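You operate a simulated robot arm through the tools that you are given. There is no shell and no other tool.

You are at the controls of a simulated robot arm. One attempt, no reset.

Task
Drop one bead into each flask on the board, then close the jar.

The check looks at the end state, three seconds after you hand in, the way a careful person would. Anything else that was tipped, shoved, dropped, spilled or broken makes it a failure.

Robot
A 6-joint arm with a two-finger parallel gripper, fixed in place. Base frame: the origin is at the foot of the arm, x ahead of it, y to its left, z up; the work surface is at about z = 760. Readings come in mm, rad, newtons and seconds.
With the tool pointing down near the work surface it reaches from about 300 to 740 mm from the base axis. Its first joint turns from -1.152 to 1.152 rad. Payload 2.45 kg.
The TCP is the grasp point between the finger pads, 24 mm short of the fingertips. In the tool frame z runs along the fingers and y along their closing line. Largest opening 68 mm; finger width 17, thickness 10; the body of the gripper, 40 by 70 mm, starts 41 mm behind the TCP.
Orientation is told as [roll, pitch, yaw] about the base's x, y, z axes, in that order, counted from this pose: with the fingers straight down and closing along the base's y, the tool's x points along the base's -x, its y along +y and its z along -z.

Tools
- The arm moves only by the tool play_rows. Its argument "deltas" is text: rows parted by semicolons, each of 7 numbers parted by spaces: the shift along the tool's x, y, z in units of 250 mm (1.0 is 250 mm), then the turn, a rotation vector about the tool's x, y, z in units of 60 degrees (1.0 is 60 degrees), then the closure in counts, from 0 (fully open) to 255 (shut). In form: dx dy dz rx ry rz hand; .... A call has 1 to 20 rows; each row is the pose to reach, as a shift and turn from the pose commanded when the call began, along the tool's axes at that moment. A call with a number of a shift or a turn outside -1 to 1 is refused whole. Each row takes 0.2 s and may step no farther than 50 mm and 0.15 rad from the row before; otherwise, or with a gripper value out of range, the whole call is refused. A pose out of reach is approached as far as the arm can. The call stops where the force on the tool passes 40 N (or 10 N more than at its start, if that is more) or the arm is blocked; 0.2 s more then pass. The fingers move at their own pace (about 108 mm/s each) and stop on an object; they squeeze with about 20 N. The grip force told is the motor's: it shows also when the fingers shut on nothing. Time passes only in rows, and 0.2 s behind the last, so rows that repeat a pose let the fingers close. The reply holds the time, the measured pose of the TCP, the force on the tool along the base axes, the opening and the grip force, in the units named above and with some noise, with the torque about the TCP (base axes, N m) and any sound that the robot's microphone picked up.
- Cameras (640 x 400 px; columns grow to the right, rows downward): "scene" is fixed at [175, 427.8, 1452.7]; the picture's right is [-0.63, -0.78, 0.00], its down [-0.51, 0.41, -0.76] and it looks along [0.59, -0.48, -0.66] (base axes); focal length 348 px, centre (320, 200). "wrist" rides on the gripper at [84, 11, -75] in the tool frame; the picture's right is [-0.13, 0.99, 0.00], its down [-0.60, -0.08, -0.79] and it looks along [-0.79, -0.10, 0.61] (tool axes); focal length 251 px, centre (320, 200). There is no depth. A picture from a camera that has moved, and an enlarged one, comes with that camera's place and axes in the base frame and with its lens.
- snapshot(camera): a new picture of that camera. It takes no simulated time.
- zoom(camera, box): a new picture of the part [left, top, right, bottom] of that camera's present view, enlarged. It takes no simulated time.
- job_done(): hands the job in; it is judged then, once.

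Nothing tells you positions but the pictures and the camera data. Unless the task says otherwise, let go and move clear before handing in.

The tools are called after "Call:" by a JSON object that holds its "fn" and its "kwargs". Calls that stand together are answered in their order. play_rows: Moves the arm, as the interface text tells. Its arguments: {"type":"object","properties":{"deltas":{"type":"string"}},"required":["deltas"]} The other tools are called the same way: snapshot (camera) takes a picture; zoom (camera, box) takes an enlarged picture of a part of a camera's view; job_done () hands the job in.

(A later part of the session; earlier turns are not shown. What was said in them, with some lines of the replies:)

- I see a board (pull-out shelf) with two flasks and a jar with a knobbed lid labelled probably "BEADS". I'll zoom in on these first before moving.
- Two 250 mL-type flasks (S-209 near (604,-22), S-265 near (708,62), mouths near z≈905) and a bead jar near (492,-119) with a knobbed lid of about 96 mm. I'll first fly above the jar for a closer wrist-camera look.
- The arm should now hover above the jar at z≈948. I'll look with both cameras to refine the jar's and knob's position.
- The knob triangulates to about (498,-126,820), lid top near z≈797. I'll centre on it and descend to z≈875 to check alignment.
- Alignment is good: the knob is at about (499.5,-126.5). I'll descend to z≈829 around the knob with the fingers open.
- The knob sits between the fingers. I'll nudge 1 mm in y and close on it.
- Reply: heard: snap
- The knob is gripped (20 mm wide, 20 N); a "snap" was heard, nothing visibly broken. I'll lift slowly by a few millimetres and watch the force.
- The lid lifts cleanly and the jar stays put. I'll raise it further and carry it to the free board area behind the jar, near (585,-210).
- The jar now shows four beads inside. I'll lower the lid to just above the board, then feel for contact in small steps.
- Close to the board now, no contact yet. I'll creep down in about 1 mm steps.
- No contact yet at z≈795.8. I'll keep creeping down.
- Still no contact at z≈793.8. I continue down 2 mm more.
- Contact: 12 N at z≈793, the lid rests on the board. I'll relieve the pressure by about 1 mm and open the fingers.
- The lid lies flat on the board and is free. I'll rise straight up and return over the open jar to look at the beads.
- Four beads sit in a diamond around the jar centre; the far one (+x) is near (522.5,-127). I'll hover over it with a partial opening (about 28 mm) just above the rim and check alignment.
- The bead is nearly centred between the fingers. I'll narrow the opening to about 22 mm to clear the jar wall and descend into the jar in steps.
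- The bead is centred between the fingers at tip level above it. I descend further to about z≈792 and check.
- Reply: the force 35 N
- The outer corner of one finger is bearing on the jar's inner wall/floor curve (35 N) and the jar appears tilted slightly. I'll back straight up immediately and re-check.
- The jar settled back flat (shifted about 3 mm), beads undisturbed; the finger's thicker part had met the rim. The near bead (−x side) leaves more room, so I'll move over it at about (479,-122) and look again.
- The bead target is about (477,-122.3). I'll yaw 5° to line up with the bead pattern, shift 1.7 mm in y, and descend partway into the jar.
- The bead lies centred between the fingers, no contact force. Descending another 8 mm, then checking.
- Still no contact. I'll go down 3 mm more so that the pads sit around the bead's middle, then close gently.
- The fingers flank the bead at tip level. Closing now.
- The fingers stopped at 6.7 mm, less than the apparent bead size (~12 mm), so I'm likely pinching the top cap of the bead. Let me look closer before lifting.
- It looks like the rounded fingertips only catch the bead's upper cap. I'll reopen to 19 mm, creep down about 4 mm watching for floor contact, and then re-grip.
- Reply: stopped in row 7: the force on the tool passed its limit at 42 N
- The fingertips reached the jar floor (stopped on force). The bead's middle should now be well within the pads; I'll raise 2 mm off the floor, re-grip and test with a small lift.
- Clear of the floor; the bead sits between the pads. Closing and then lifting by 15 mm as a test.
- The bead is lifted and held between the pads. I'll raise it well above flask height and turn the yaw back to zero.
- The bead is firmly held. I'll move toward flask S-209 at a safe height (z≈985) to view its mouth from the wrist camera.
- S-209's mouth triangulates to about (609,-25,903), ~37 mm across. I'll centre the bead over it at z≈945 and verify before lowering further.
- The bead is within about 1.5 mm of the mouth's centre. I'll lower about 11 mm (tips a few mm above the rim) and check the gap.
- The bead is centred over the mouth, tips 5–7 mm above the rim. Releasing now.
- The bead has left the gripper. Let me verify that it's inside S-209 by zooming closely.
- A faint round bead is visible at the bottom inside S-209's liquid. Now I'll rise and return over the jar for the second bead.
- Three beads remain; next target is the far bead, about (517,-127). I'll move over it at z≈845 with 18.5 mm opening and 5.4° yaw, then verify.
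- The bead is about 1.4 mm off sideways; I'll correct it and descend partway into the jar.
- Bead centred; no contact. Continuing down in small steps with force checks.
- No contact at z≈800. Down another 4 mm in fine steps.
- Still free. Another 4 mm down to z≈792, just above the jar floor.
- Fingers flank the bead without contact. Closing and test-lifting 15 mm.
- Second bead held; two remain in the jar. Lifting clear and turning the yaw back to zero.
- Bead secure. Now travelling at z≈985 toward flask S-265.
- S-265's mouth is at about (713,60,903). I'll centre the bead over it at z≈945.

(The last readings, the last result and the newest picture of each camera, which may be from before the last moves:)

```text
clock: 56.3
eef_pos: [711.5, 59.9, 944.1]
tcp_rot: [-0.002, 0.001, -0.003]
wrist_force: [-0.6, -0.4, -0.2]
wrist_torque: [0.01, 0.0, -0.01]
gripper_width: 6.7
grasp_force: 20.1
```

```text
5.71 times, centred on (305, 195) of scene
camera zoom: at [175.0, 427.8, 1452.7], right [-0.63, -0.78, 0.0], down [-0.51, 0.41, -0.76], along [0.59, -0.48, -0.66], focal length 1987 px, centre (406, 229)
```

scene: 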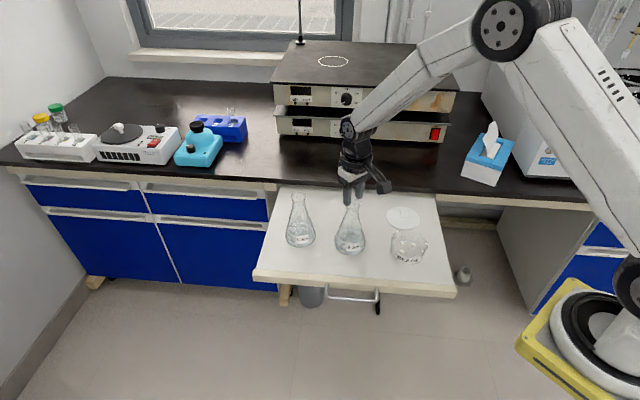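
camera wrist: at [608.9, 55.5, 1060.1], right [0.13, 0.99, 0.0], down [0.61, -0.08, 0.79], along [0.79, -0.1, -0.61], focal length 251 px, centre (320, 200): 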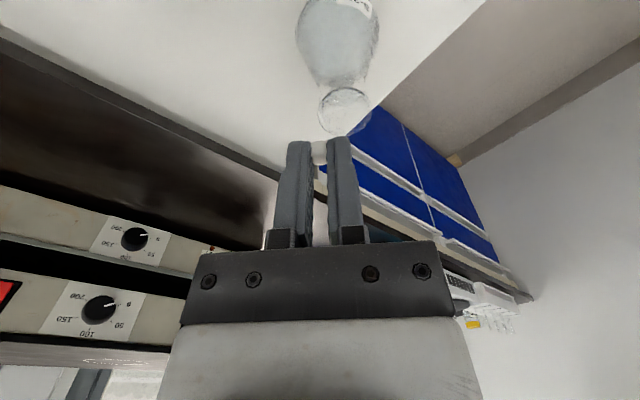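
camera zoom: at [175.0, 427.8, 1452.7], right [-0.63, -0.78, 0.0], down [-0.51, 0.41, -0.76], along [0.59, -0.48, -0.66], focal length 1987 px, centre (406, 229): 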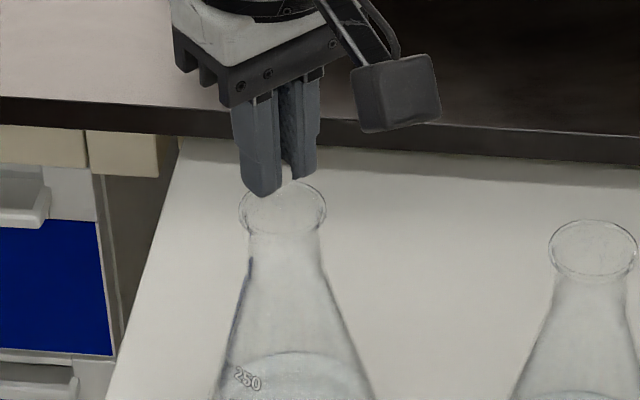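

Bead well centred over S-265's mouth. Lowering about 11 mm and checking the gap.

Call:
{"fn": "play_rows", "kwargs": {"deltas": "0 0 0.015 0 0 0 255; 0 0 0.03 0 0 0 255; 0 0 0.042 0 0 0 255; 0 0 0.042 0 0 0 255"}}

Call:
{"fn": "zoom", "kwargs": {"camera": "wrist", "box": [240, 60, 400, 180]}}

Call:
{"fn": "zoom", "kwargs": {"camera": "scene", "box": [275, 170, 325, 220]}}

```text
clock: 57.3
eef_pos: [711.9, 59.5, 934.4]
tcp_rot: [-0.003, 0.002, -0.001]
wrist_force: [0.7, -0.2, 0.0]
wrist_torque: [-0.01, 0.0, 0.01]
gripper_width: 6.8
grasp_force: 20.1
```

```text
3.33 times, centred on (320, 120) of wrist
camera zoom: at [628.5, 70.8, 1009.8], right [0.13, 0.99, 0.0], down [0.61, -0.08, 0.79], along [0.79, -0.1, -0.61], focal length 838 px, centre (320, 467)
```

zoom: 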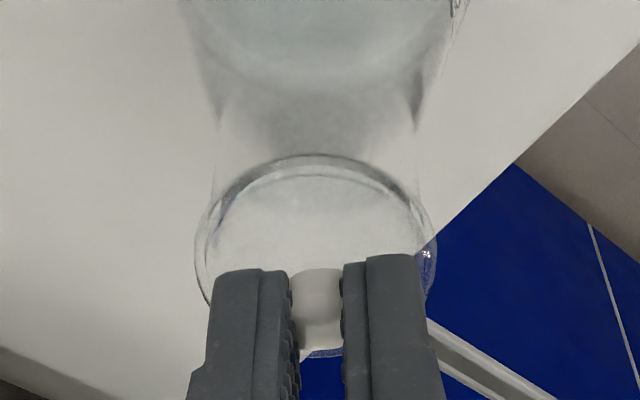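

```text
8.00 times, centred on (300, 195) of scene
camera zoom: at [175.0, 427.8, 1452.7], right [-0.63, -0.78, 0.0], down [-0.51, 0.41, -0.76], along [0.59, -0.48, -0.66], focal length 2782 px, centre (480, 240)
```

zoom: 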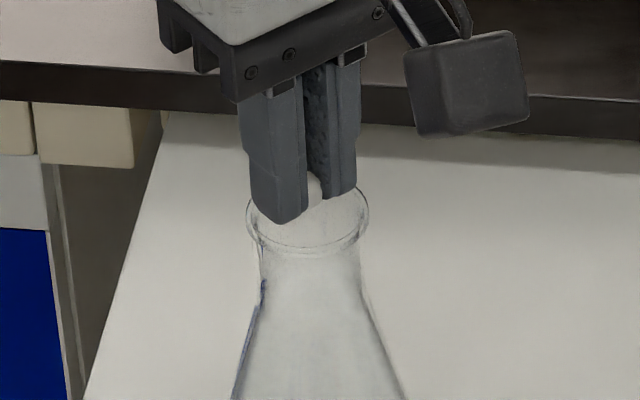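

Centred over the mouth. Releasing the second bead.

Call:
{"fn": "play_rows", "kwargs": {"deltas": "0 0 0 0 0 0 150; 0 0 0 0 0 0 150; 0 0 0 0 0 0 150; 0 0 0 0 0 0 150"}}

Call:
{"fn": "zoom", "kwargs": {"camera": "wrist", "box": [240, 40, 400, 180]}}

Call:
{"fn": "zoom", "kwargs": {"camera": "wrist", "box": [260, 0, 400, 80]}}

Call:
{"fn": "zoom", "kwargs": {"camera": "scene", "box": [260, 170, 360, 270]}}

```text
clock: 58.3
eef_pos: [711.3, 59.8, 933.7]
tcp_rot: [-0.003, 0.0, -0.001]
wrist_force: [0.1, -1.0, -0.4]
wrist_torque: [-0.04, 0.01, 0.0]
gripper_width: 28.2
grasp_force: 0.2
```

```text
2.86 times, centred on (320, 110) of wrist
camera zoom: at [628.5, 70.8, 1010.0], right [0.13, 0.99, 0.0], down [0.6, -0.08, 0.79], along [0.79, -0.1, -0.61], focal length 718 px, centre (320, 457)
```

zoom: 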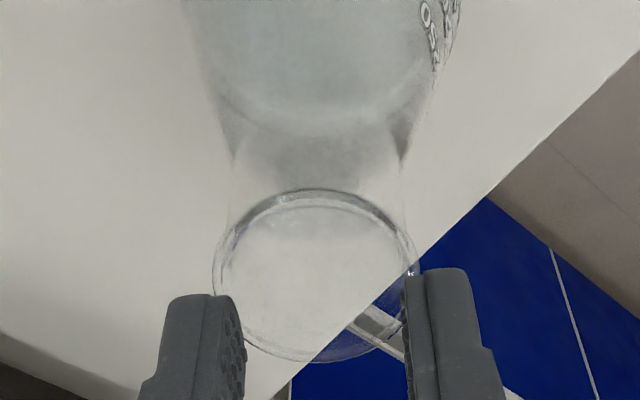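

```text
4.57 times, centred on (330, 40) of wrist
camera zoom: at [628.5, 70.8, 1010.0], right [0.13, 0.99, 0.0], down [0.6, -0.08, 0.79], along [0.79, -0.1, -0.61], focal length 1149 px, centre (274, 931)
```

zoom: 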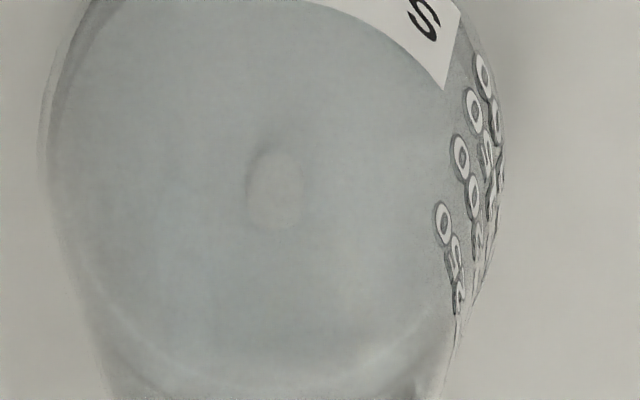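

```text
4.00 times, centred on (310, 220) of scene
camera zoom: at [175.0, 427.8, 1452.7], right [-0.63, -0.78, 0.0], down [-0.51, 0.41, -0.76], along [0.59, -0.48, -0.66], focal length 1391 px, centre (360, 120)
```

zoom: 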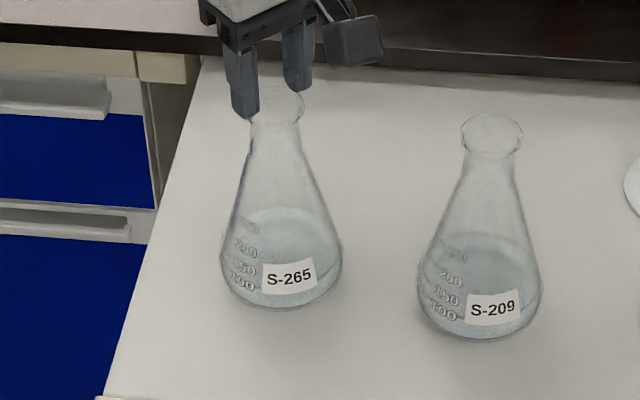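

A bead is now faintly visible in S-265 as well. Next: rise, open fully, and travel back to the lid near (585,-210).

Call:
{"fn": "play_rows", "kwargs": {"deltas": "0 0 -0.06 0 0 0 150; 0 0 -0.14 0 0 0 150; 0 0 -0.2 0 0 0 150; 0.04 -0.08 -0.2 0 0 0 100; 0.1 -0.2 -0.2 0 0 0 50; 0.16 -0.33 -0.2 0 0 0 0; 0.22 -0.46 -0.2 0 0 0 0; 0.29 -0.6 -0.2 0 0 0 0; 0.35 -0.73 -0.2 0 0 0 0; 0.41 -0.86 -0.2 0 0 0 0; 0.48 -0.97 -0.2 0 0 0 0; 0.48 -0.97 -0.2 0 0 0 0"}}

Call:
{"fn": "snapshot", "kwargs": {"camera": "wrist"}}

Call:
{"fn": "snapshot", "kwargs": {"camera": "scene"}}

```text
clock: 60.9
eef_pos: [592.6, -181.2, 986.0]
tcp_rot: [-0.001, 0.002, 0.0]
wrist_force: [-0.1, -0.1, -0.8]
wrist_torque: [-0.03, 0.03, 0.0]
gripper_width: 68.2
grasp_force: 0.1
```

```text
taken
camera wrist: at [509.8, -170.7, 1061.7], right [0.13, 0.99, 0.0], down [0.6, -0.08, 0.79], along [0.79, -0.1, -0.61], focal length 251 px, centre (320, 200)
```

wrist: 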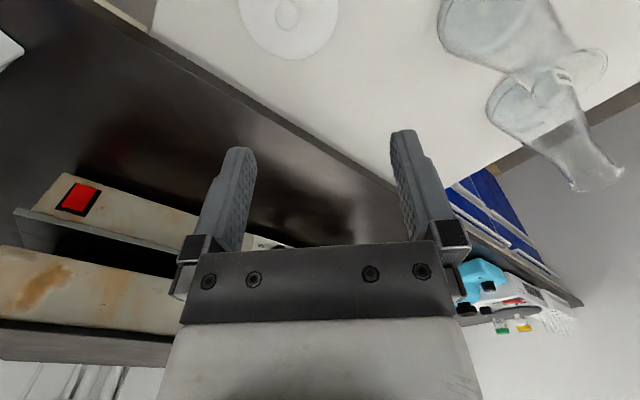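

```text
taken
```

scene: 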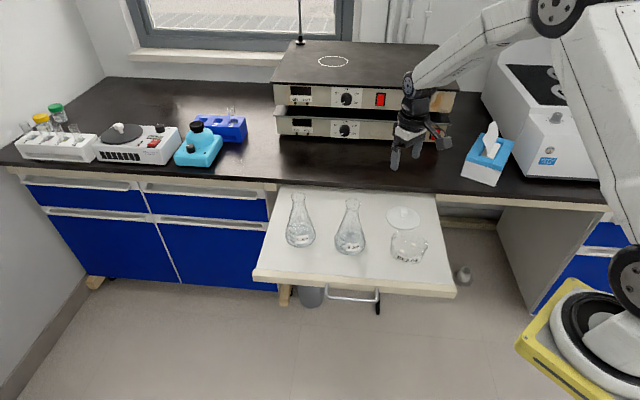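

The lid is still where I left it. I'll move above it and descend to z≈860 for alignment.

Call:
{"fn": "play_rows", "kwargs": {"deltas": "0.012 -0.055 0.05 0 0 0 0; 0.025 -0.11 0.12 0 0 0 0; 0.025 -0.11 0.22 0 0 0 0; 0.025 -0.11 0.32 0 0 0 0; 0.025 -0.11 0.42 0 0 0 0; 0.025 -0.11 0.5 0 0 0 0; 0.025 -0.11 0.5 0 0 0 0"}}

Call:
{"fn": "snapshot", "kwargs": {"camera": "wrist"}}

Call:
{"fn": "zoom", "kwargs": {"camera": "scene", "box": [360, 160, 460, 270]}}

```text
clock: 62.5
eef_pos: [583.4, -209.9, 860.4]
tcp_rot: [-0.003, 0.003, -0.002]
wrist_force: [-0.7, -0.3, 0.1]
wrist_torque: [-0.01, -0.02, -0.01]
gripper_width: 68.2
grasp_force: 0.0
```

```text
taken
camera wrist: at [500.6, -198.6, 935.3], right [0.13, 0.99, 0.0], down [0.6, -0.08, 0.79], along [0.79, -0.1, -0.61], focal length 251 px, centre (320, 200)
```

wrist: 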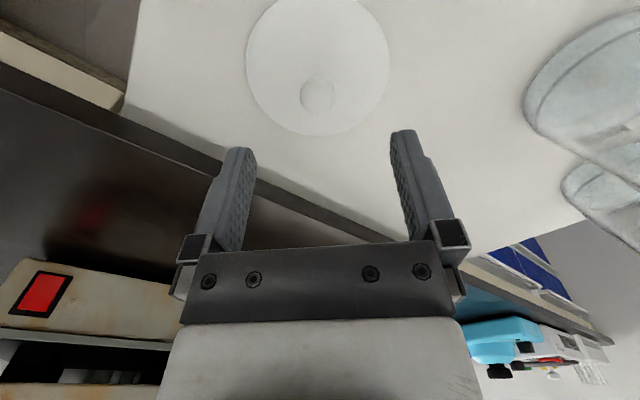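

```text
3.64 times, centred on (410, 215) of scene
camera zoom: at [175.0, 427.8, 1452.7], right [-0.63, -0.78, 0.0], down [-0.51, 0.41, -0.76], along [0.59, -0.48, -0.66], focal length 1265 px, centre (-7, 146)
```

zoom: 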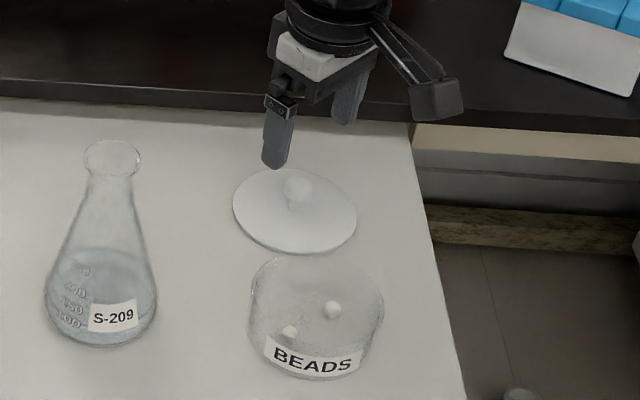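

Descending around the knob to z≈805, to compare with the view I had when releasing the lid.

Call:
{"fn": "play_rows", "kwargs": {"deltas": "-0.005 -0.001 0.05 0 0 0 0; -0.005 -0.001 0.11 0 0 0 0; -0.005 -0.001 0.17 0 0 0 0; -0.005 -0.001 0.22 0 0 0 0; -0.005 -0.001 0.22 0 0 0 0"}}

Call:
{"fn": "snapshot", "kwargs": {"camera": "wrist"}}

```text
clock: 63.7
eef_pos: [585.2, -209.8, 805.4]
tcp_rot: [-0.003, 0.003, -0.002]
wrist_force: [-0.1, 0.1, 0.0]
wrist_torque: [0.0, 0.0, 0.0]
gripper_width: 67.8
grasp_force: 0.0
```

```text
taken
camera wrist: at [502.8, -198.8, 881.1], right [0.13, 0.99, 0.0], down [0.6, -0.08, 0.79], along [0.79, -0.1, -0.61], focal length 251 px, centre (320, 200)
```

wrist: 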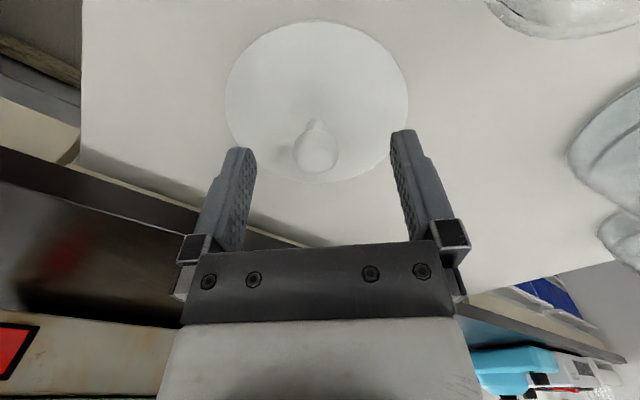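

Aligned. Lowering 11 mm to the previous grasp height.

Call:
{"fn": "play_rows", "kwargs": {"deltas": "0 -0.002 0.015 0 0 0 0; 0 -0.002 0.03 0 0 0 0; 0 -0.002 0.046 0 0 0 0; 0 -0.002 0.046 0 0 0 0"}}

Call:
{"fn": "snapshot", "kwargs": {"camera": "wrist"}}

```text
clock: 64.7
eef_pos: [585.9, -210.7, 792.7]
tcp_rot: [-0.002, 0.003, -0.001]
wrist_force: [0.8, -0.2, -0.6]
wrist_torque: [0.0, -0.01, 0.0]
gripper_width: 68.0
grasp_force: 0.2
```

```text
taken
camera wrist: at [503.8, -199.6, 868.9], right [0.13, 0.99, 0.0], down [0.6, -0.08, 0.79], along [0.79, -0.1, -0.61], focal length 251 px, centre (320, 200)
```

wrist: 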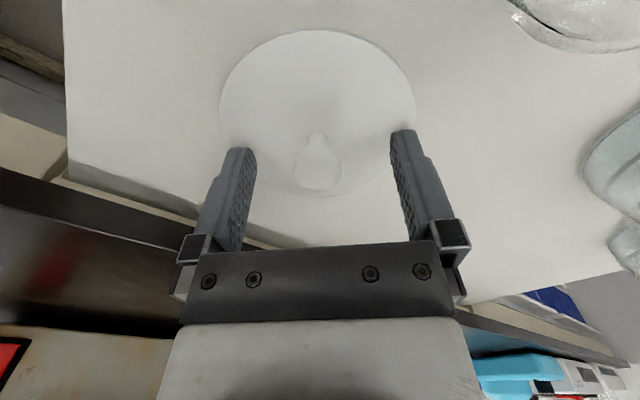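

Same view as at release. Closing on the knob and lifting slightly.

Call:
{"fn": "play_rows", "kwargs": {"deltas": "0 0 0 0 0 0 120; 0 0 0 0 0 0 220; 0 0 0 0 0 0 255; 0 0 0 0 0 0 255; 0 0 -0.02 0 0 0 255; 0 0 -0.06 0 0 0 255; 0 0 -0.06 0 0 0 255"}}

Call:
{"fn": "snapshot", "kwargs": {"camera": "wrist"}}

Call:
{"fn": "zoom", "kwargs": {"camera": "scene", "box": [360, 170, 460, 270]}}

```text
clock: 66.3
eef_pos: [586.9, -209.5, 806.5]
tcp_rot: [-0.001, 0.002, -0.002]
wrist_force: [-0.1, -0.4, 0.4]
wrist_torque: [0.02, -0.02, 0.0]
gripper_width: 20.4
grasp_force: 20.1
```

```text
taken
camera wrist: at [503.8, -198.9, 884.3], right [0.13, 0.99, 0.0], down [0.61, -0.08, 0.79], along [0.79, -0.1, -0.61], focal length 251 px, centre (320, 200)
```

wrist: 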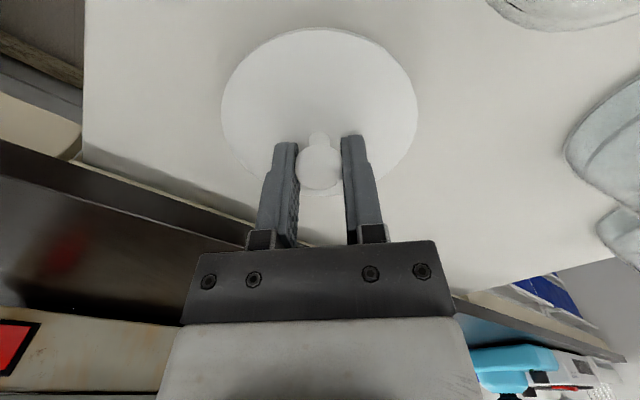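

```text
4.00 times, centred on (410, 220) of scene
camera zoom: at [175.0, 427.8, 1452.7], right [-0.63, -0.78, 0.0], down [-0.51, 0.41, -0.76], along [0.59, -0.48, -0.66], focal length 1391 px, centre (-40, 120)
```

zoom: 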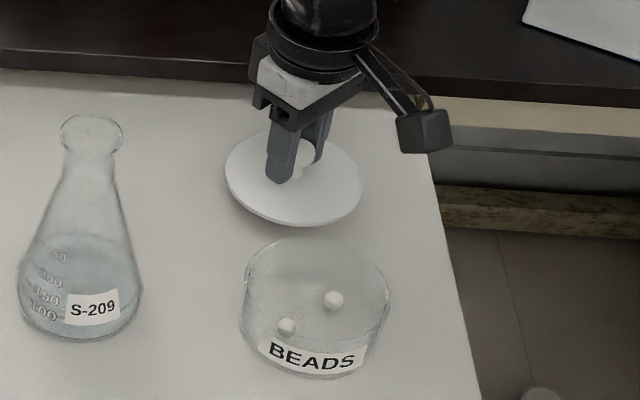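

Lid is held and raised. I'll check the jar's present position against the initial picture (same zoom box) before closing it.

Call:
{"fn": "zoom", "kwargs": {"camera": "scene", "box": [370, 210, 450, 270]}}

Call:
{"fn": "zoom", "kwargs": {"camera": "scene", "box": [370, 190, 450, 270]}}

```text
6.67 times, centred on (410, 240) of scene
camera zoom: at [175.0, 427.8, 1452.7], right [-0.63, -0.78, 0.0], down [-0.51, 0.41, -0.76], along [0.59, -0.48, -0.66], focal length 2318 px, centre (-280, -67)
```

zoom: 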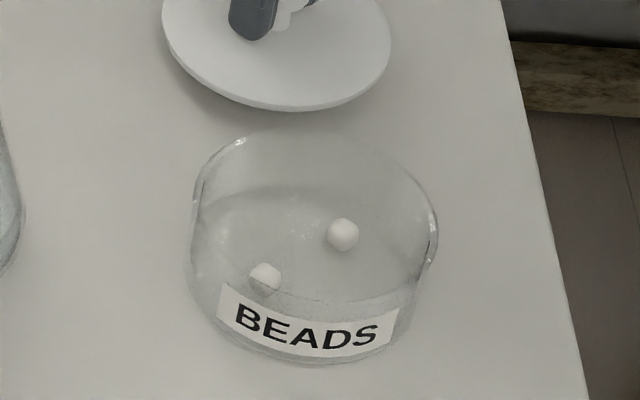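

```text
5.00 times, centred on (410, 230) of scene
camera zoom: at [175.0, 427.8, 1452.7], right [-0.63, -0.78, 0.0], down [-0.51, 0.41, -0.76], along [0.59, -0.48, -0.66], focal length 1739 px, centre (-130, 50)
```

zoom: 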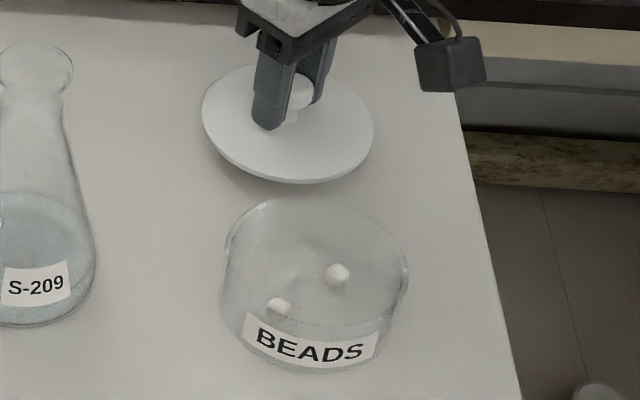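

The jar sits about 2 mm from where it was at first grip. I'll raise the lid, carry it over the jar to about (497.5,-125) and compare in the pictures before lowering.

Call:
{"fn": "play_rows", "kwargs": {"deltas": "0 0 -0.06 0 0 0 255; 0 0 -0.13 0 0 0 255; 0 0 -0.2 0 0 0 255; 0.05 0.048 -0.212 0 0 0 255; 0.11 0.106 -0.212 0 0 0 255; 0.17 0.163 -0.212 0 0 0 255; 0.23 0.221 -0.212 0 0 0 255; 0.29 0.279 -0.212 0 0 0 255; 0.34 0.327 -0.212 0 0 0 255; 0.354 0.34 -0.212 0 0 0 255; 0.354 0.34 -0.212 0 0 0 255; 0.354 0.34 -0.212 0 0 0 255"}}

Call:
{"fn": "snapshot", "kwargs": {"camera": "wrist"}}

Call:
{"fn": "zoom", "kwargs": {"camera": "scene", "box": [370, 190, 450, 270]}}

```text
clock: 68.9
eef_pos: [498.6, -125.7, 860.6]
tcp_rot: [0.001, 0.001, 0.001]
wrist_force: [-0.4, -0.6, 0.2]
wrist_torque: [0.0, 0.02, 0.03]
gripper_width: 20.7
grasp_force: 19.9
```

```text
taken
camera wrist: at [415.7, -114.6, 937.1], right [0.13, 0.99, 0.0], down [0.6, -0.08, 0.79], along [0.79, -0.1, -0.61], focal length 251 px, centre (320, 200)
```

wrist: 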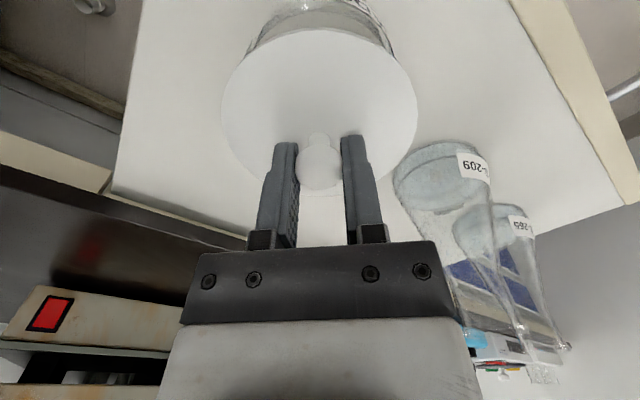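

```text
5.00 times, centred on (410, 230) of scene
camera zoom: at [175.0, 427.8, 1452.7], right [-0.63, -0.78, 0.0], down [-0.51, 0.41, -0.76], along [0.59, -0.48, -0.66], focal length 1739 px, centre (-130, 50)
```

zoom: 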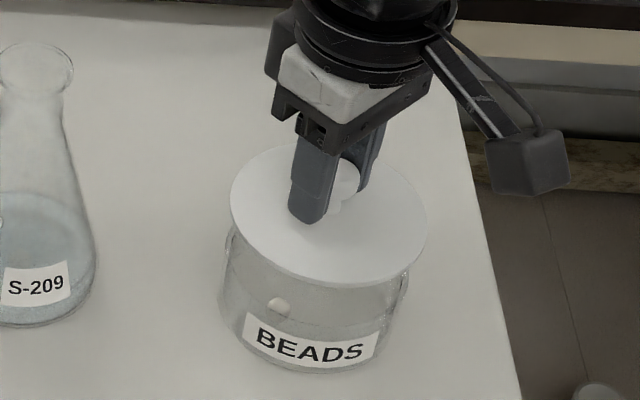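

Lid and jar look concentric in the scene picture. Lowering to a few millimetres above the rim for a final check.

Call:
{"fn": "play_rows", "kwargs": {"deltas": "0 0 0.03 0 0 0 255; 0 0 0.06 0 0 0 255; 0 0 0.085 0 0 0 255; 0 0 0.1 0 0 0 255; 0 0 0.1 0 0 0 255"}}

Call:
{"fn": "snapshot", "kwargs": {"camera": "wrist"}}

Call:
{"fn": "zoom", "kwargs": {"camera": "scene", "box": [370, 190, 450, 270]}}

Call:
{"fn": "zoom", "kwargs": {"camera": "scene", "box": [380, 220, 440, 265]}}

```text
clock: 70.1
eef_pos: [497.9, -125.6, 834.4]
tcp_rot: [-0.003, 0.001, -0.002]
wrist_force: [-0.3, 0.7, 0.1]
wrist_torque: [0.0, -0.04, 0.01]
gripper_width: 20.4
grasp_force: 20.1
```

```text
taken
camera wrist: at [414.2, -114.2, 911.8], right [0.13, 0.99, 0.0], down [0.6, -0.08, 0.79], along [0.79, -0.1, -0.61], focal length 251 px, centre (320, 200)
```

wrist: 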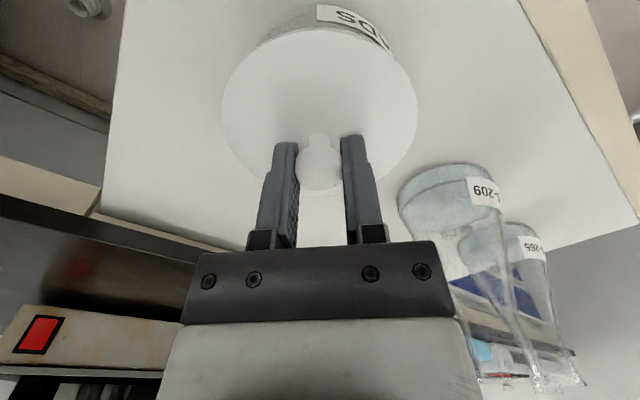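

```text
5.00 times, centred on (410, 230) of scene
camera zoom: at [175.0, 427.8, 1452.7], right [-0.63, -0.78, 0.0], down [-0.51, 0.41, -0.76], along [0.59, -0.48, -0.66], focal length 1739 px, centre (-130, 50)
```

zoom: 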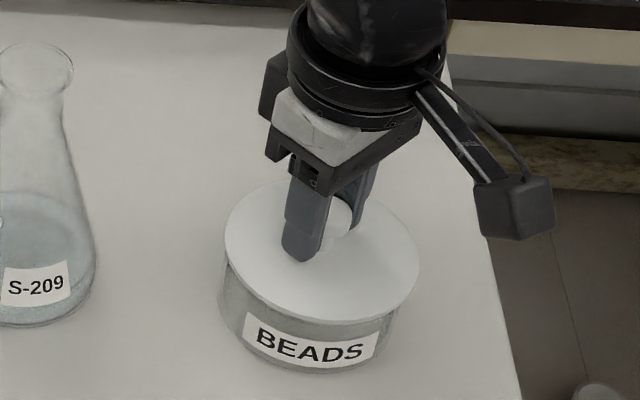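

```text
8.89 times, centred on (410, 242) of scene
camera zoom: at [175.0, 427.8, 1452.7], right [-0.63, -0.78, 0.0], down [-0.51, 0.41, -0.76], along [0.59, -0.48, -0.66], focal length 3091 px, centre (-480, -178)
```

zoom: 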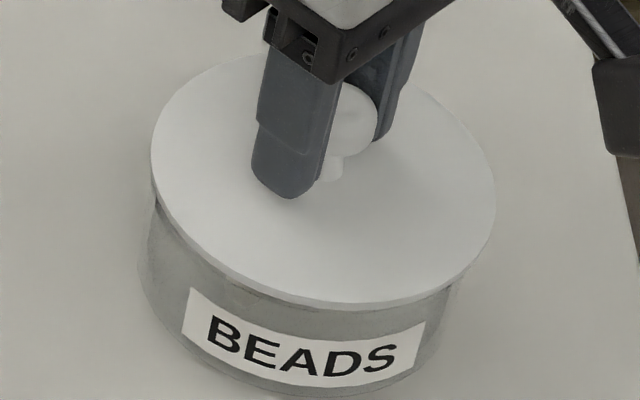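

Nearly seated; let me inspect the alignment from the wrist camera before the final few millimetres.

Call:
{"fn": "zoom", "kwargs": {"camera": "wrist", "box": [210, 0, 430, 140]}}

```text
2.86 times, centred on (320, 70) of wrist
camera zoom: at [414.2, -114.2, 911.8], right [0.13, 0.99, 0.0], down [0.6, -0.08, 0.79], along [0.79, -0.1, -0.61], focal length 718 px, centre (320, 571)
```

zoom: 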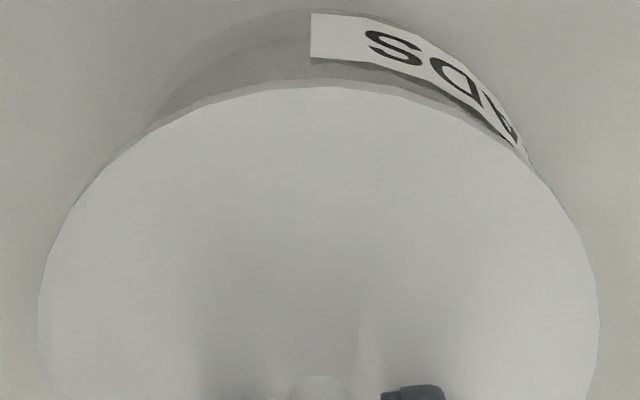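

Let me look closer at the jar's outline under the lid edge, to judge sideways centring.

Call:
{"fn": "zoom", "kwargs": {"camera": "wrist", "box": [250, 0, 400, 60]}}

Call:
{"fn": "zoom", "kwargs": {"camera": "scene", "box": [390, 235, 440, 267]}}

```text
4.27 times, centred on (325, 30) of wrist
camera zoom: at [414.2, -114.2, 911.8], right [0.13, 0.99, 0.0], down [0.6, -0.08, 0.79], along [0.79, -0.1, -0.61], focal length 1073 px, centre (299, 925)
```

zoom: 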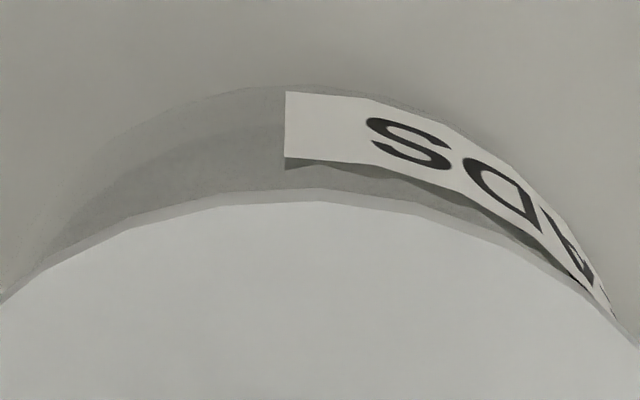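

```text
12.50 times, centred on (415, 251) of scene
camera zoom: at [175.0, 427.8, 1452.7], right [-0.63, -0.78, 0.0], down [-0.51, 0.41, -0.76], along [0.59, -0.48, -0.66], focal length 4347 px, centre (-868, -438)
```

zoom: 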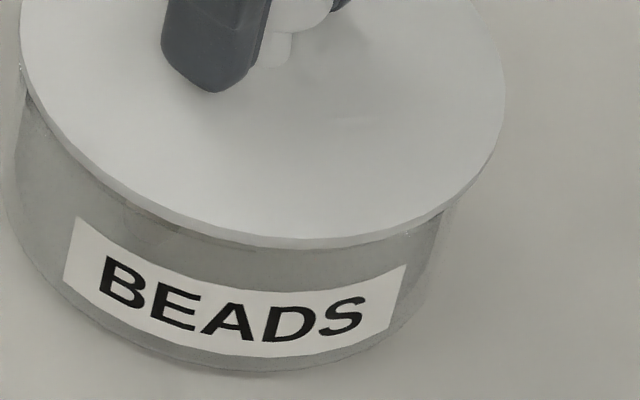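

Centring looks good from both cameras. Creeping down onto the rim while watching the force.

Call:
{"fn": "play_rows", "kwargs": {"deltas": "0 0 0.005 0 0 0 255; 0 0 0.01 0 0 0 255; 0 0 0.014 0 0 0 255; 0 0 0.014 0 0 0 255"}}

```text
clock: 71.1
eef_pos: [498.2, -125.5, 832.3]
tcp_rot: [-0.001, 0.002, -0.001]
wrist_force: [0.7, 0.4, -0.4]
wrist_torque: [0.02, -0.03, 0.01]
gripper_width: 20.5
grasp_force: 19.7
```

No contact at z≈832. Continuing in 1 mm steps.

Call:
{"fn": "play_rows", "kwargs": {"deltas": "0 0 0.004 0 0 0 255; 0 0 0.008 0 0 0 255; 0 0 0.008 0 0 0 255"}}

```text
clock: 71.9
eef_pos: [498.2, -125.1, 830.5]
tcp_rot: [-0.002, 0.002, -0.002]
wrist_force: [-0.8, 0.0, -1.2]
wrist_torque: [-0.02, -0.01, 0.02]
gripper_width: 20.4
grasp_force: 20.3
```

Still free at z≈830.5; contact is expected near 828.5.

Call:
{"fn": "play_rows", "kwargs": {"deltas": "0 0 0.003 0 0 0 255; 0 0 0.006 0 0 0 255; 0 0 0.006 0 0 0 255"}}

Call:
{"fn": "zoom", "kwargs": {"camera": "scene", "box": [370, 210, 450, 270]}}

```text
clock: 72.7
eef_pos: [497.4, -125.6, 829.2]
tcp_rot: [-0.003, 0.001, -0.001]
wrist_force: [-0.1, 0.1, -0.2]
wrist_torque: [0.0, -0.03, 0.0]
gripper_width: 20.3
grasp_force: 20.1
```

```text
6.67 times, centred on (410, 240) of scene
camera zoom: at [175.0, 427.8, 1452.7], right [-0.63, -0.78, 0.0], down [-0.51, 0.41, -0.76], along [0.59, -0.48, -0.66], focal length 2318 px, centre (-280, -67)
```

zoom: 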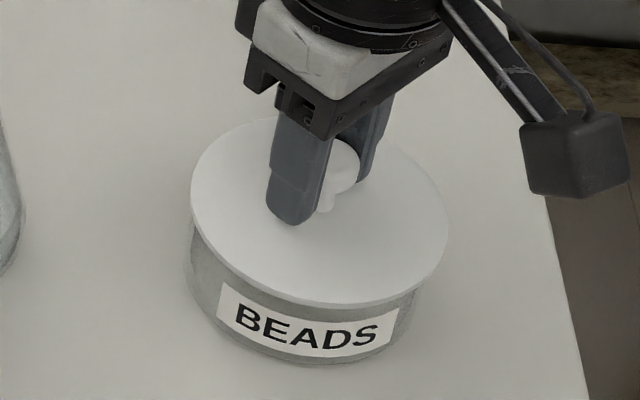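

The lid outline matches the original closed picture within about 1 mm. Going down the last millimetre or two.

Call:
{"fn": "play_rows", "kwargs": {"deltas": "0 0 0.003 0 0 0 255; 0 0 0.006 0 0 0 255; 0 0 0.006 0 0 0 255"}}

```text
clock: 73.5
eef_pos: [499.6, -124.9, 828.5]
tcp_rot: [-0.002, -0.002, -0.003]
wrist_force: [-2.4, 1.2, 27.0]
wrist_torque: [0.02, 0.21, 0.01]
gripper_width: 20.4
grasp_force: 20.1
heard: snap
```

A snap was heard with 27 N at z≈828.5, matching the original closed height: the lid is seated. Relieving the pressure slightly and opening the fingers.

Call:
{"fn": "play_rows", "kwargs": {"deltas": "0 0 -0.004 0 0 0 255; 0 0 -0.004 0 0 0 255; 0 0 -0.004 0 0 0 200; 0 0 -0.004 0 0 0 130; 0 0 -0.004 0 0 0 60; 0 0 -0.004 0 0 0 0; 0 0 -0.004 0 0 0 0"}}

Call:
{"fn": "snapshot", "kwargs": {"camera": "wrist"}}

Call:
{"fn": "zoom", "kwargs": {"camera": "scene", "box": [370, 210, 450, 270]}}

```text
clock: 75.1
eef_pos: [497.7, -126.1, 828.4]
tcp_rot: [-0.001, 0.002, -0.002]
wrist_force: [0.8, 0.3, 0.5]
wrist_torque: [-0.02, -0.02, 0.02]
gripper_width: 67.9
grasp_force: 0.1
```

```text
taken
camera wrist: at [414.3, -114.3, 904.8], right [0.13, 0.99, 0.0], down [0.61, -0.08, 0.79], along [0.79, -0.1, -0.61], focal length 251 px, centre (320, 200)
```

wrist: 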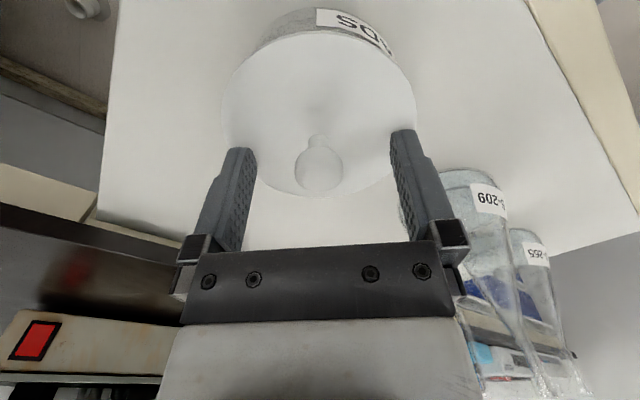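

```text
6.67 times, centred on (410, 240) of scene
camera zoom: at [175.0, 427.8, 1452.7], right [-0.63, -0.78, 0.0], down [-0.51, 0.41, -0.76], along [0.59, -0.48, -0.66], focal length 2318 px, centre (-280, -67)
```

zoom: 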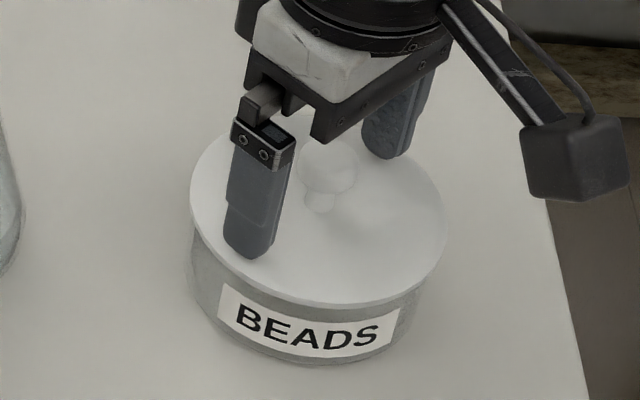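

Lid sits on the jar, fingers open. Rising straight up and moving clear.

Call:
{"fn": "play_rows", "kwargs": {"deltas": "0 0 -0.03 0 0 0 0; 0 0 -0.08 0 0 0 0; 0 0 -0.15 0 0 0 0; 0 0 -0.25 0 0 0 0; 0 0 -0.38 0 0 0 0; 0 0 -0.52 0 0 0 0; 0 0 -0.68 0 0 0 0; 0.06 0.1 -0.8 0 0 0 0; 0.12 0.2 -0.9 0 0 0 0; 0.2 0.33 -1.0 0 0 0 0; 0.22 0.4 -1.0 0 0 0 0; 0.22 0.4 -1.0 0 0 0 0"}}

Call:
{"fn": "snapshot", "kwargs": {"camera": "scene"}}

Call:
{"fn": "zoom", "kwargs": {"camera": "scene", "box": [250, 170, 470, 310]}}

Call:
{"fn": "zoom", "kwargs": {"camera": "scene", "box": [370, 210, 450, 270]}}

Call:
{"fn": "snapshot", "kwargs": {"camera": "wrist"}}

```text
clock: 77.7
eef_pos: [442.6, -24.4, 1079.0]
tcp_rot: [-0.002, 0.002, -0.001]
wrist_force: [0.1, -0.2, -0.5]
wrist_torque: [0.03, 0.01, 0.01]
gripper_width: 68.0
grasp_force: 0.0
```

```text
taken
```

scene: 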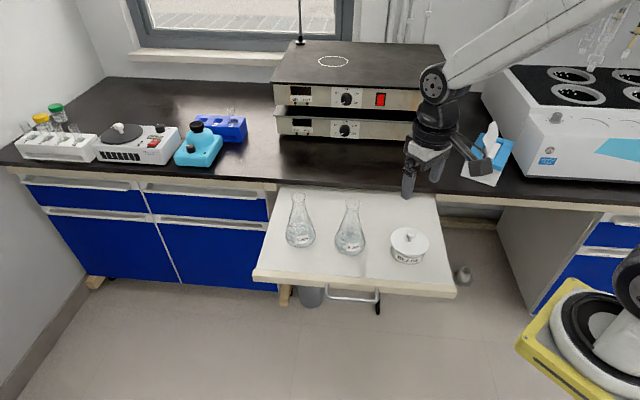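

```text
2.86 times, centred on (360, 240) of scene
camera zoom: at [175.0, 427.8, 1452.7], right [-0.63, -0.78, 0.0], down [-0.51, 0.41, -0.76], along [0.59, -0.48, -0.66], focal length 994 px, centre (206, 86)
```

zoom: 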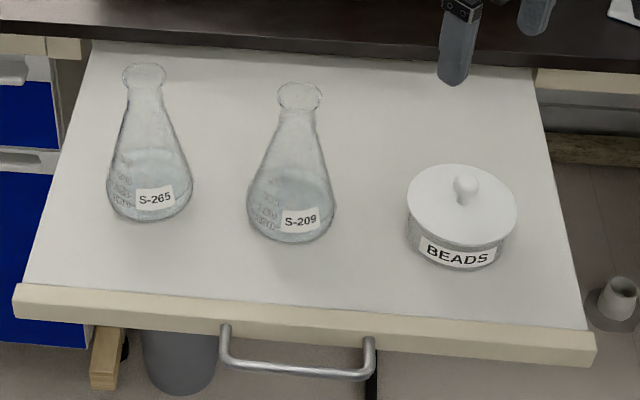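

```text
6.67 times, centred on (410, 240) of scene
camera zoom: at [175.0, 427.8, 1452.7], right [-0.63, -0.78, 0.0], down [-0.51, 0.41, -0.76], along [0.59, -0.48, -0.66], focal length 2318 px, centre (-280, -67)
```

zoom: 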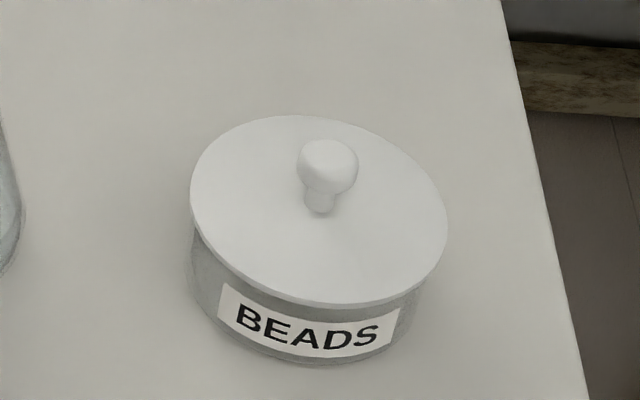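

```text
taken
camera wrist: at [359.2, -13.5, 1154.8], right [0.13, 0.99, 0.0], down [0.61, -0.08, 0.79], along [0.79, -0.1, -0.61], focal length 251 px, centre (320, 200)
```

wrist: 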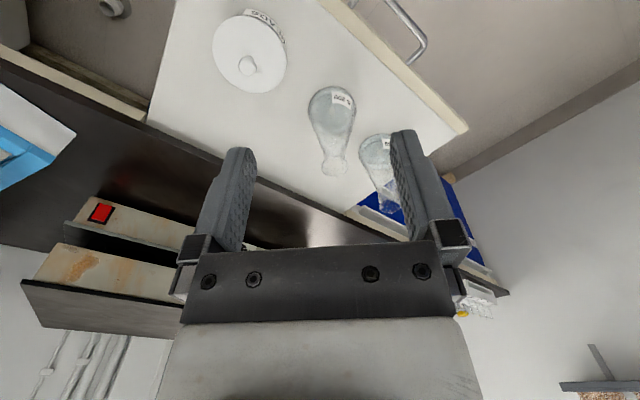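

The board looks as at the start, with the jar closed. One last check of the tissue box area and the flask contents before handing in.

Call:
{"fn": "zoom", "kwargs": {"camera": "scene", "box": [390, 60, 560, 210]}}

Call:
{"fn": "zoom", "kwargs": {"camera": "wrist", "box": [290, 70, 420, 200]}}

Call:
{"fn": "zoom", "kwargs": {"camera": "wrist", "box": [190, 0, 330, 110]}}

```text
2.67 times, centred on (475, 135) of scene
camera zoom: at [175.0, 427.8, 1452.7], right [-0.63, -0.78, 0.0], down [-0.51, 0.41, -0.76], along [0.59, -0.48, -0.66], focal length 927 px, centre (-93, 373)
```

zoom: 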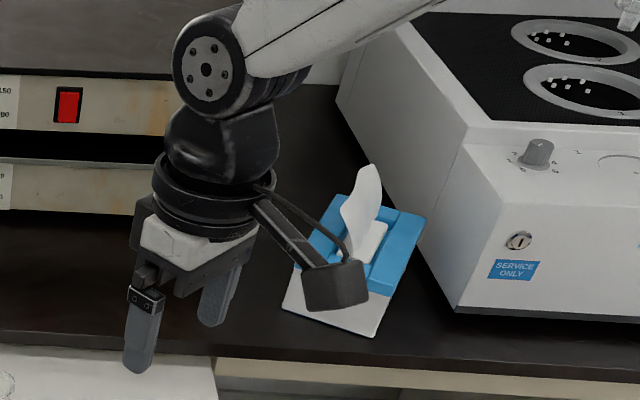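

```text
3.08 times, centred on (355, 135) of wrist
camera zoom: at [359.2, -13.5, 1154.8], right [0.13, 0.99, 0.0], down [0.61, -0.08, 0.79], along [0.79, -0.1, -0.61], focal length 774 px, centre (212, 400)
```

zoom: 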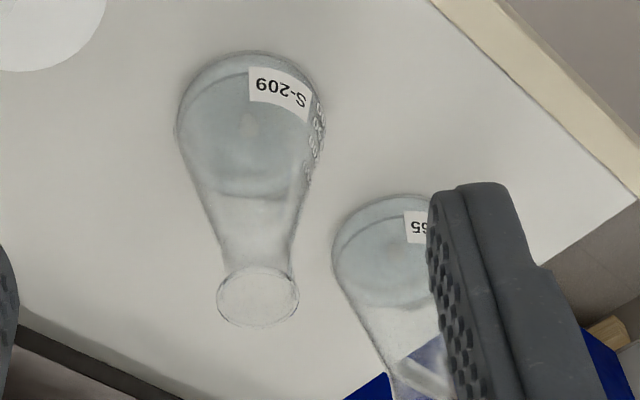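

```text
3.64 times, centred on (260, 55) of wrist
camera zoom: at [359.2, -13.5, 1154.8], right [0.13, 0.99, 0.0], down [0.61, -0.08, 0.79], along [0.79, -0.1, -0.61], focal length 914 px, centre (538, 727)
```

zoom: 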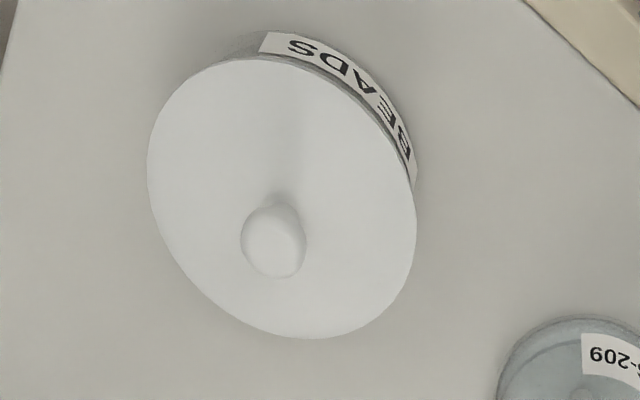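

Each flask holds one bead, the lid is seated squarely on the jar, the gripper is empty and clear, and nothing else has moved apart from the jar's shift of about 2 mm. Handing in.

Call:
{"fn": "job_done", "kwargs": {}}

```text
The job is handed in.
```

I dropped one bead into each flask (S-209 and S-265) and put the lid back on the jar, then handed the job in. I haven't seen the result of the check.

- **Beads:** after each release a faint round bead was visible at the bottom of the flask through the wrist camera. Two beads remain in the jar.
- **Jar:** the lid went back to the same height it had at the start, with a snap. In the last pictures it looks level and centred.
- **Disturbance:** on my first try for a bead, a finger pressed on the jar with about 35 N and tipped it slightly for a moment. It settled flat with all the beads still inside. On the next bead the fingertips touched the jar floor and the arm stopped at 42 N. The jar ended about 2 mm from where it began. I saw nothing else on the board or bench moved, and the flasks were not touched.

The arm finished with the gripper open and empty, clear of the board.
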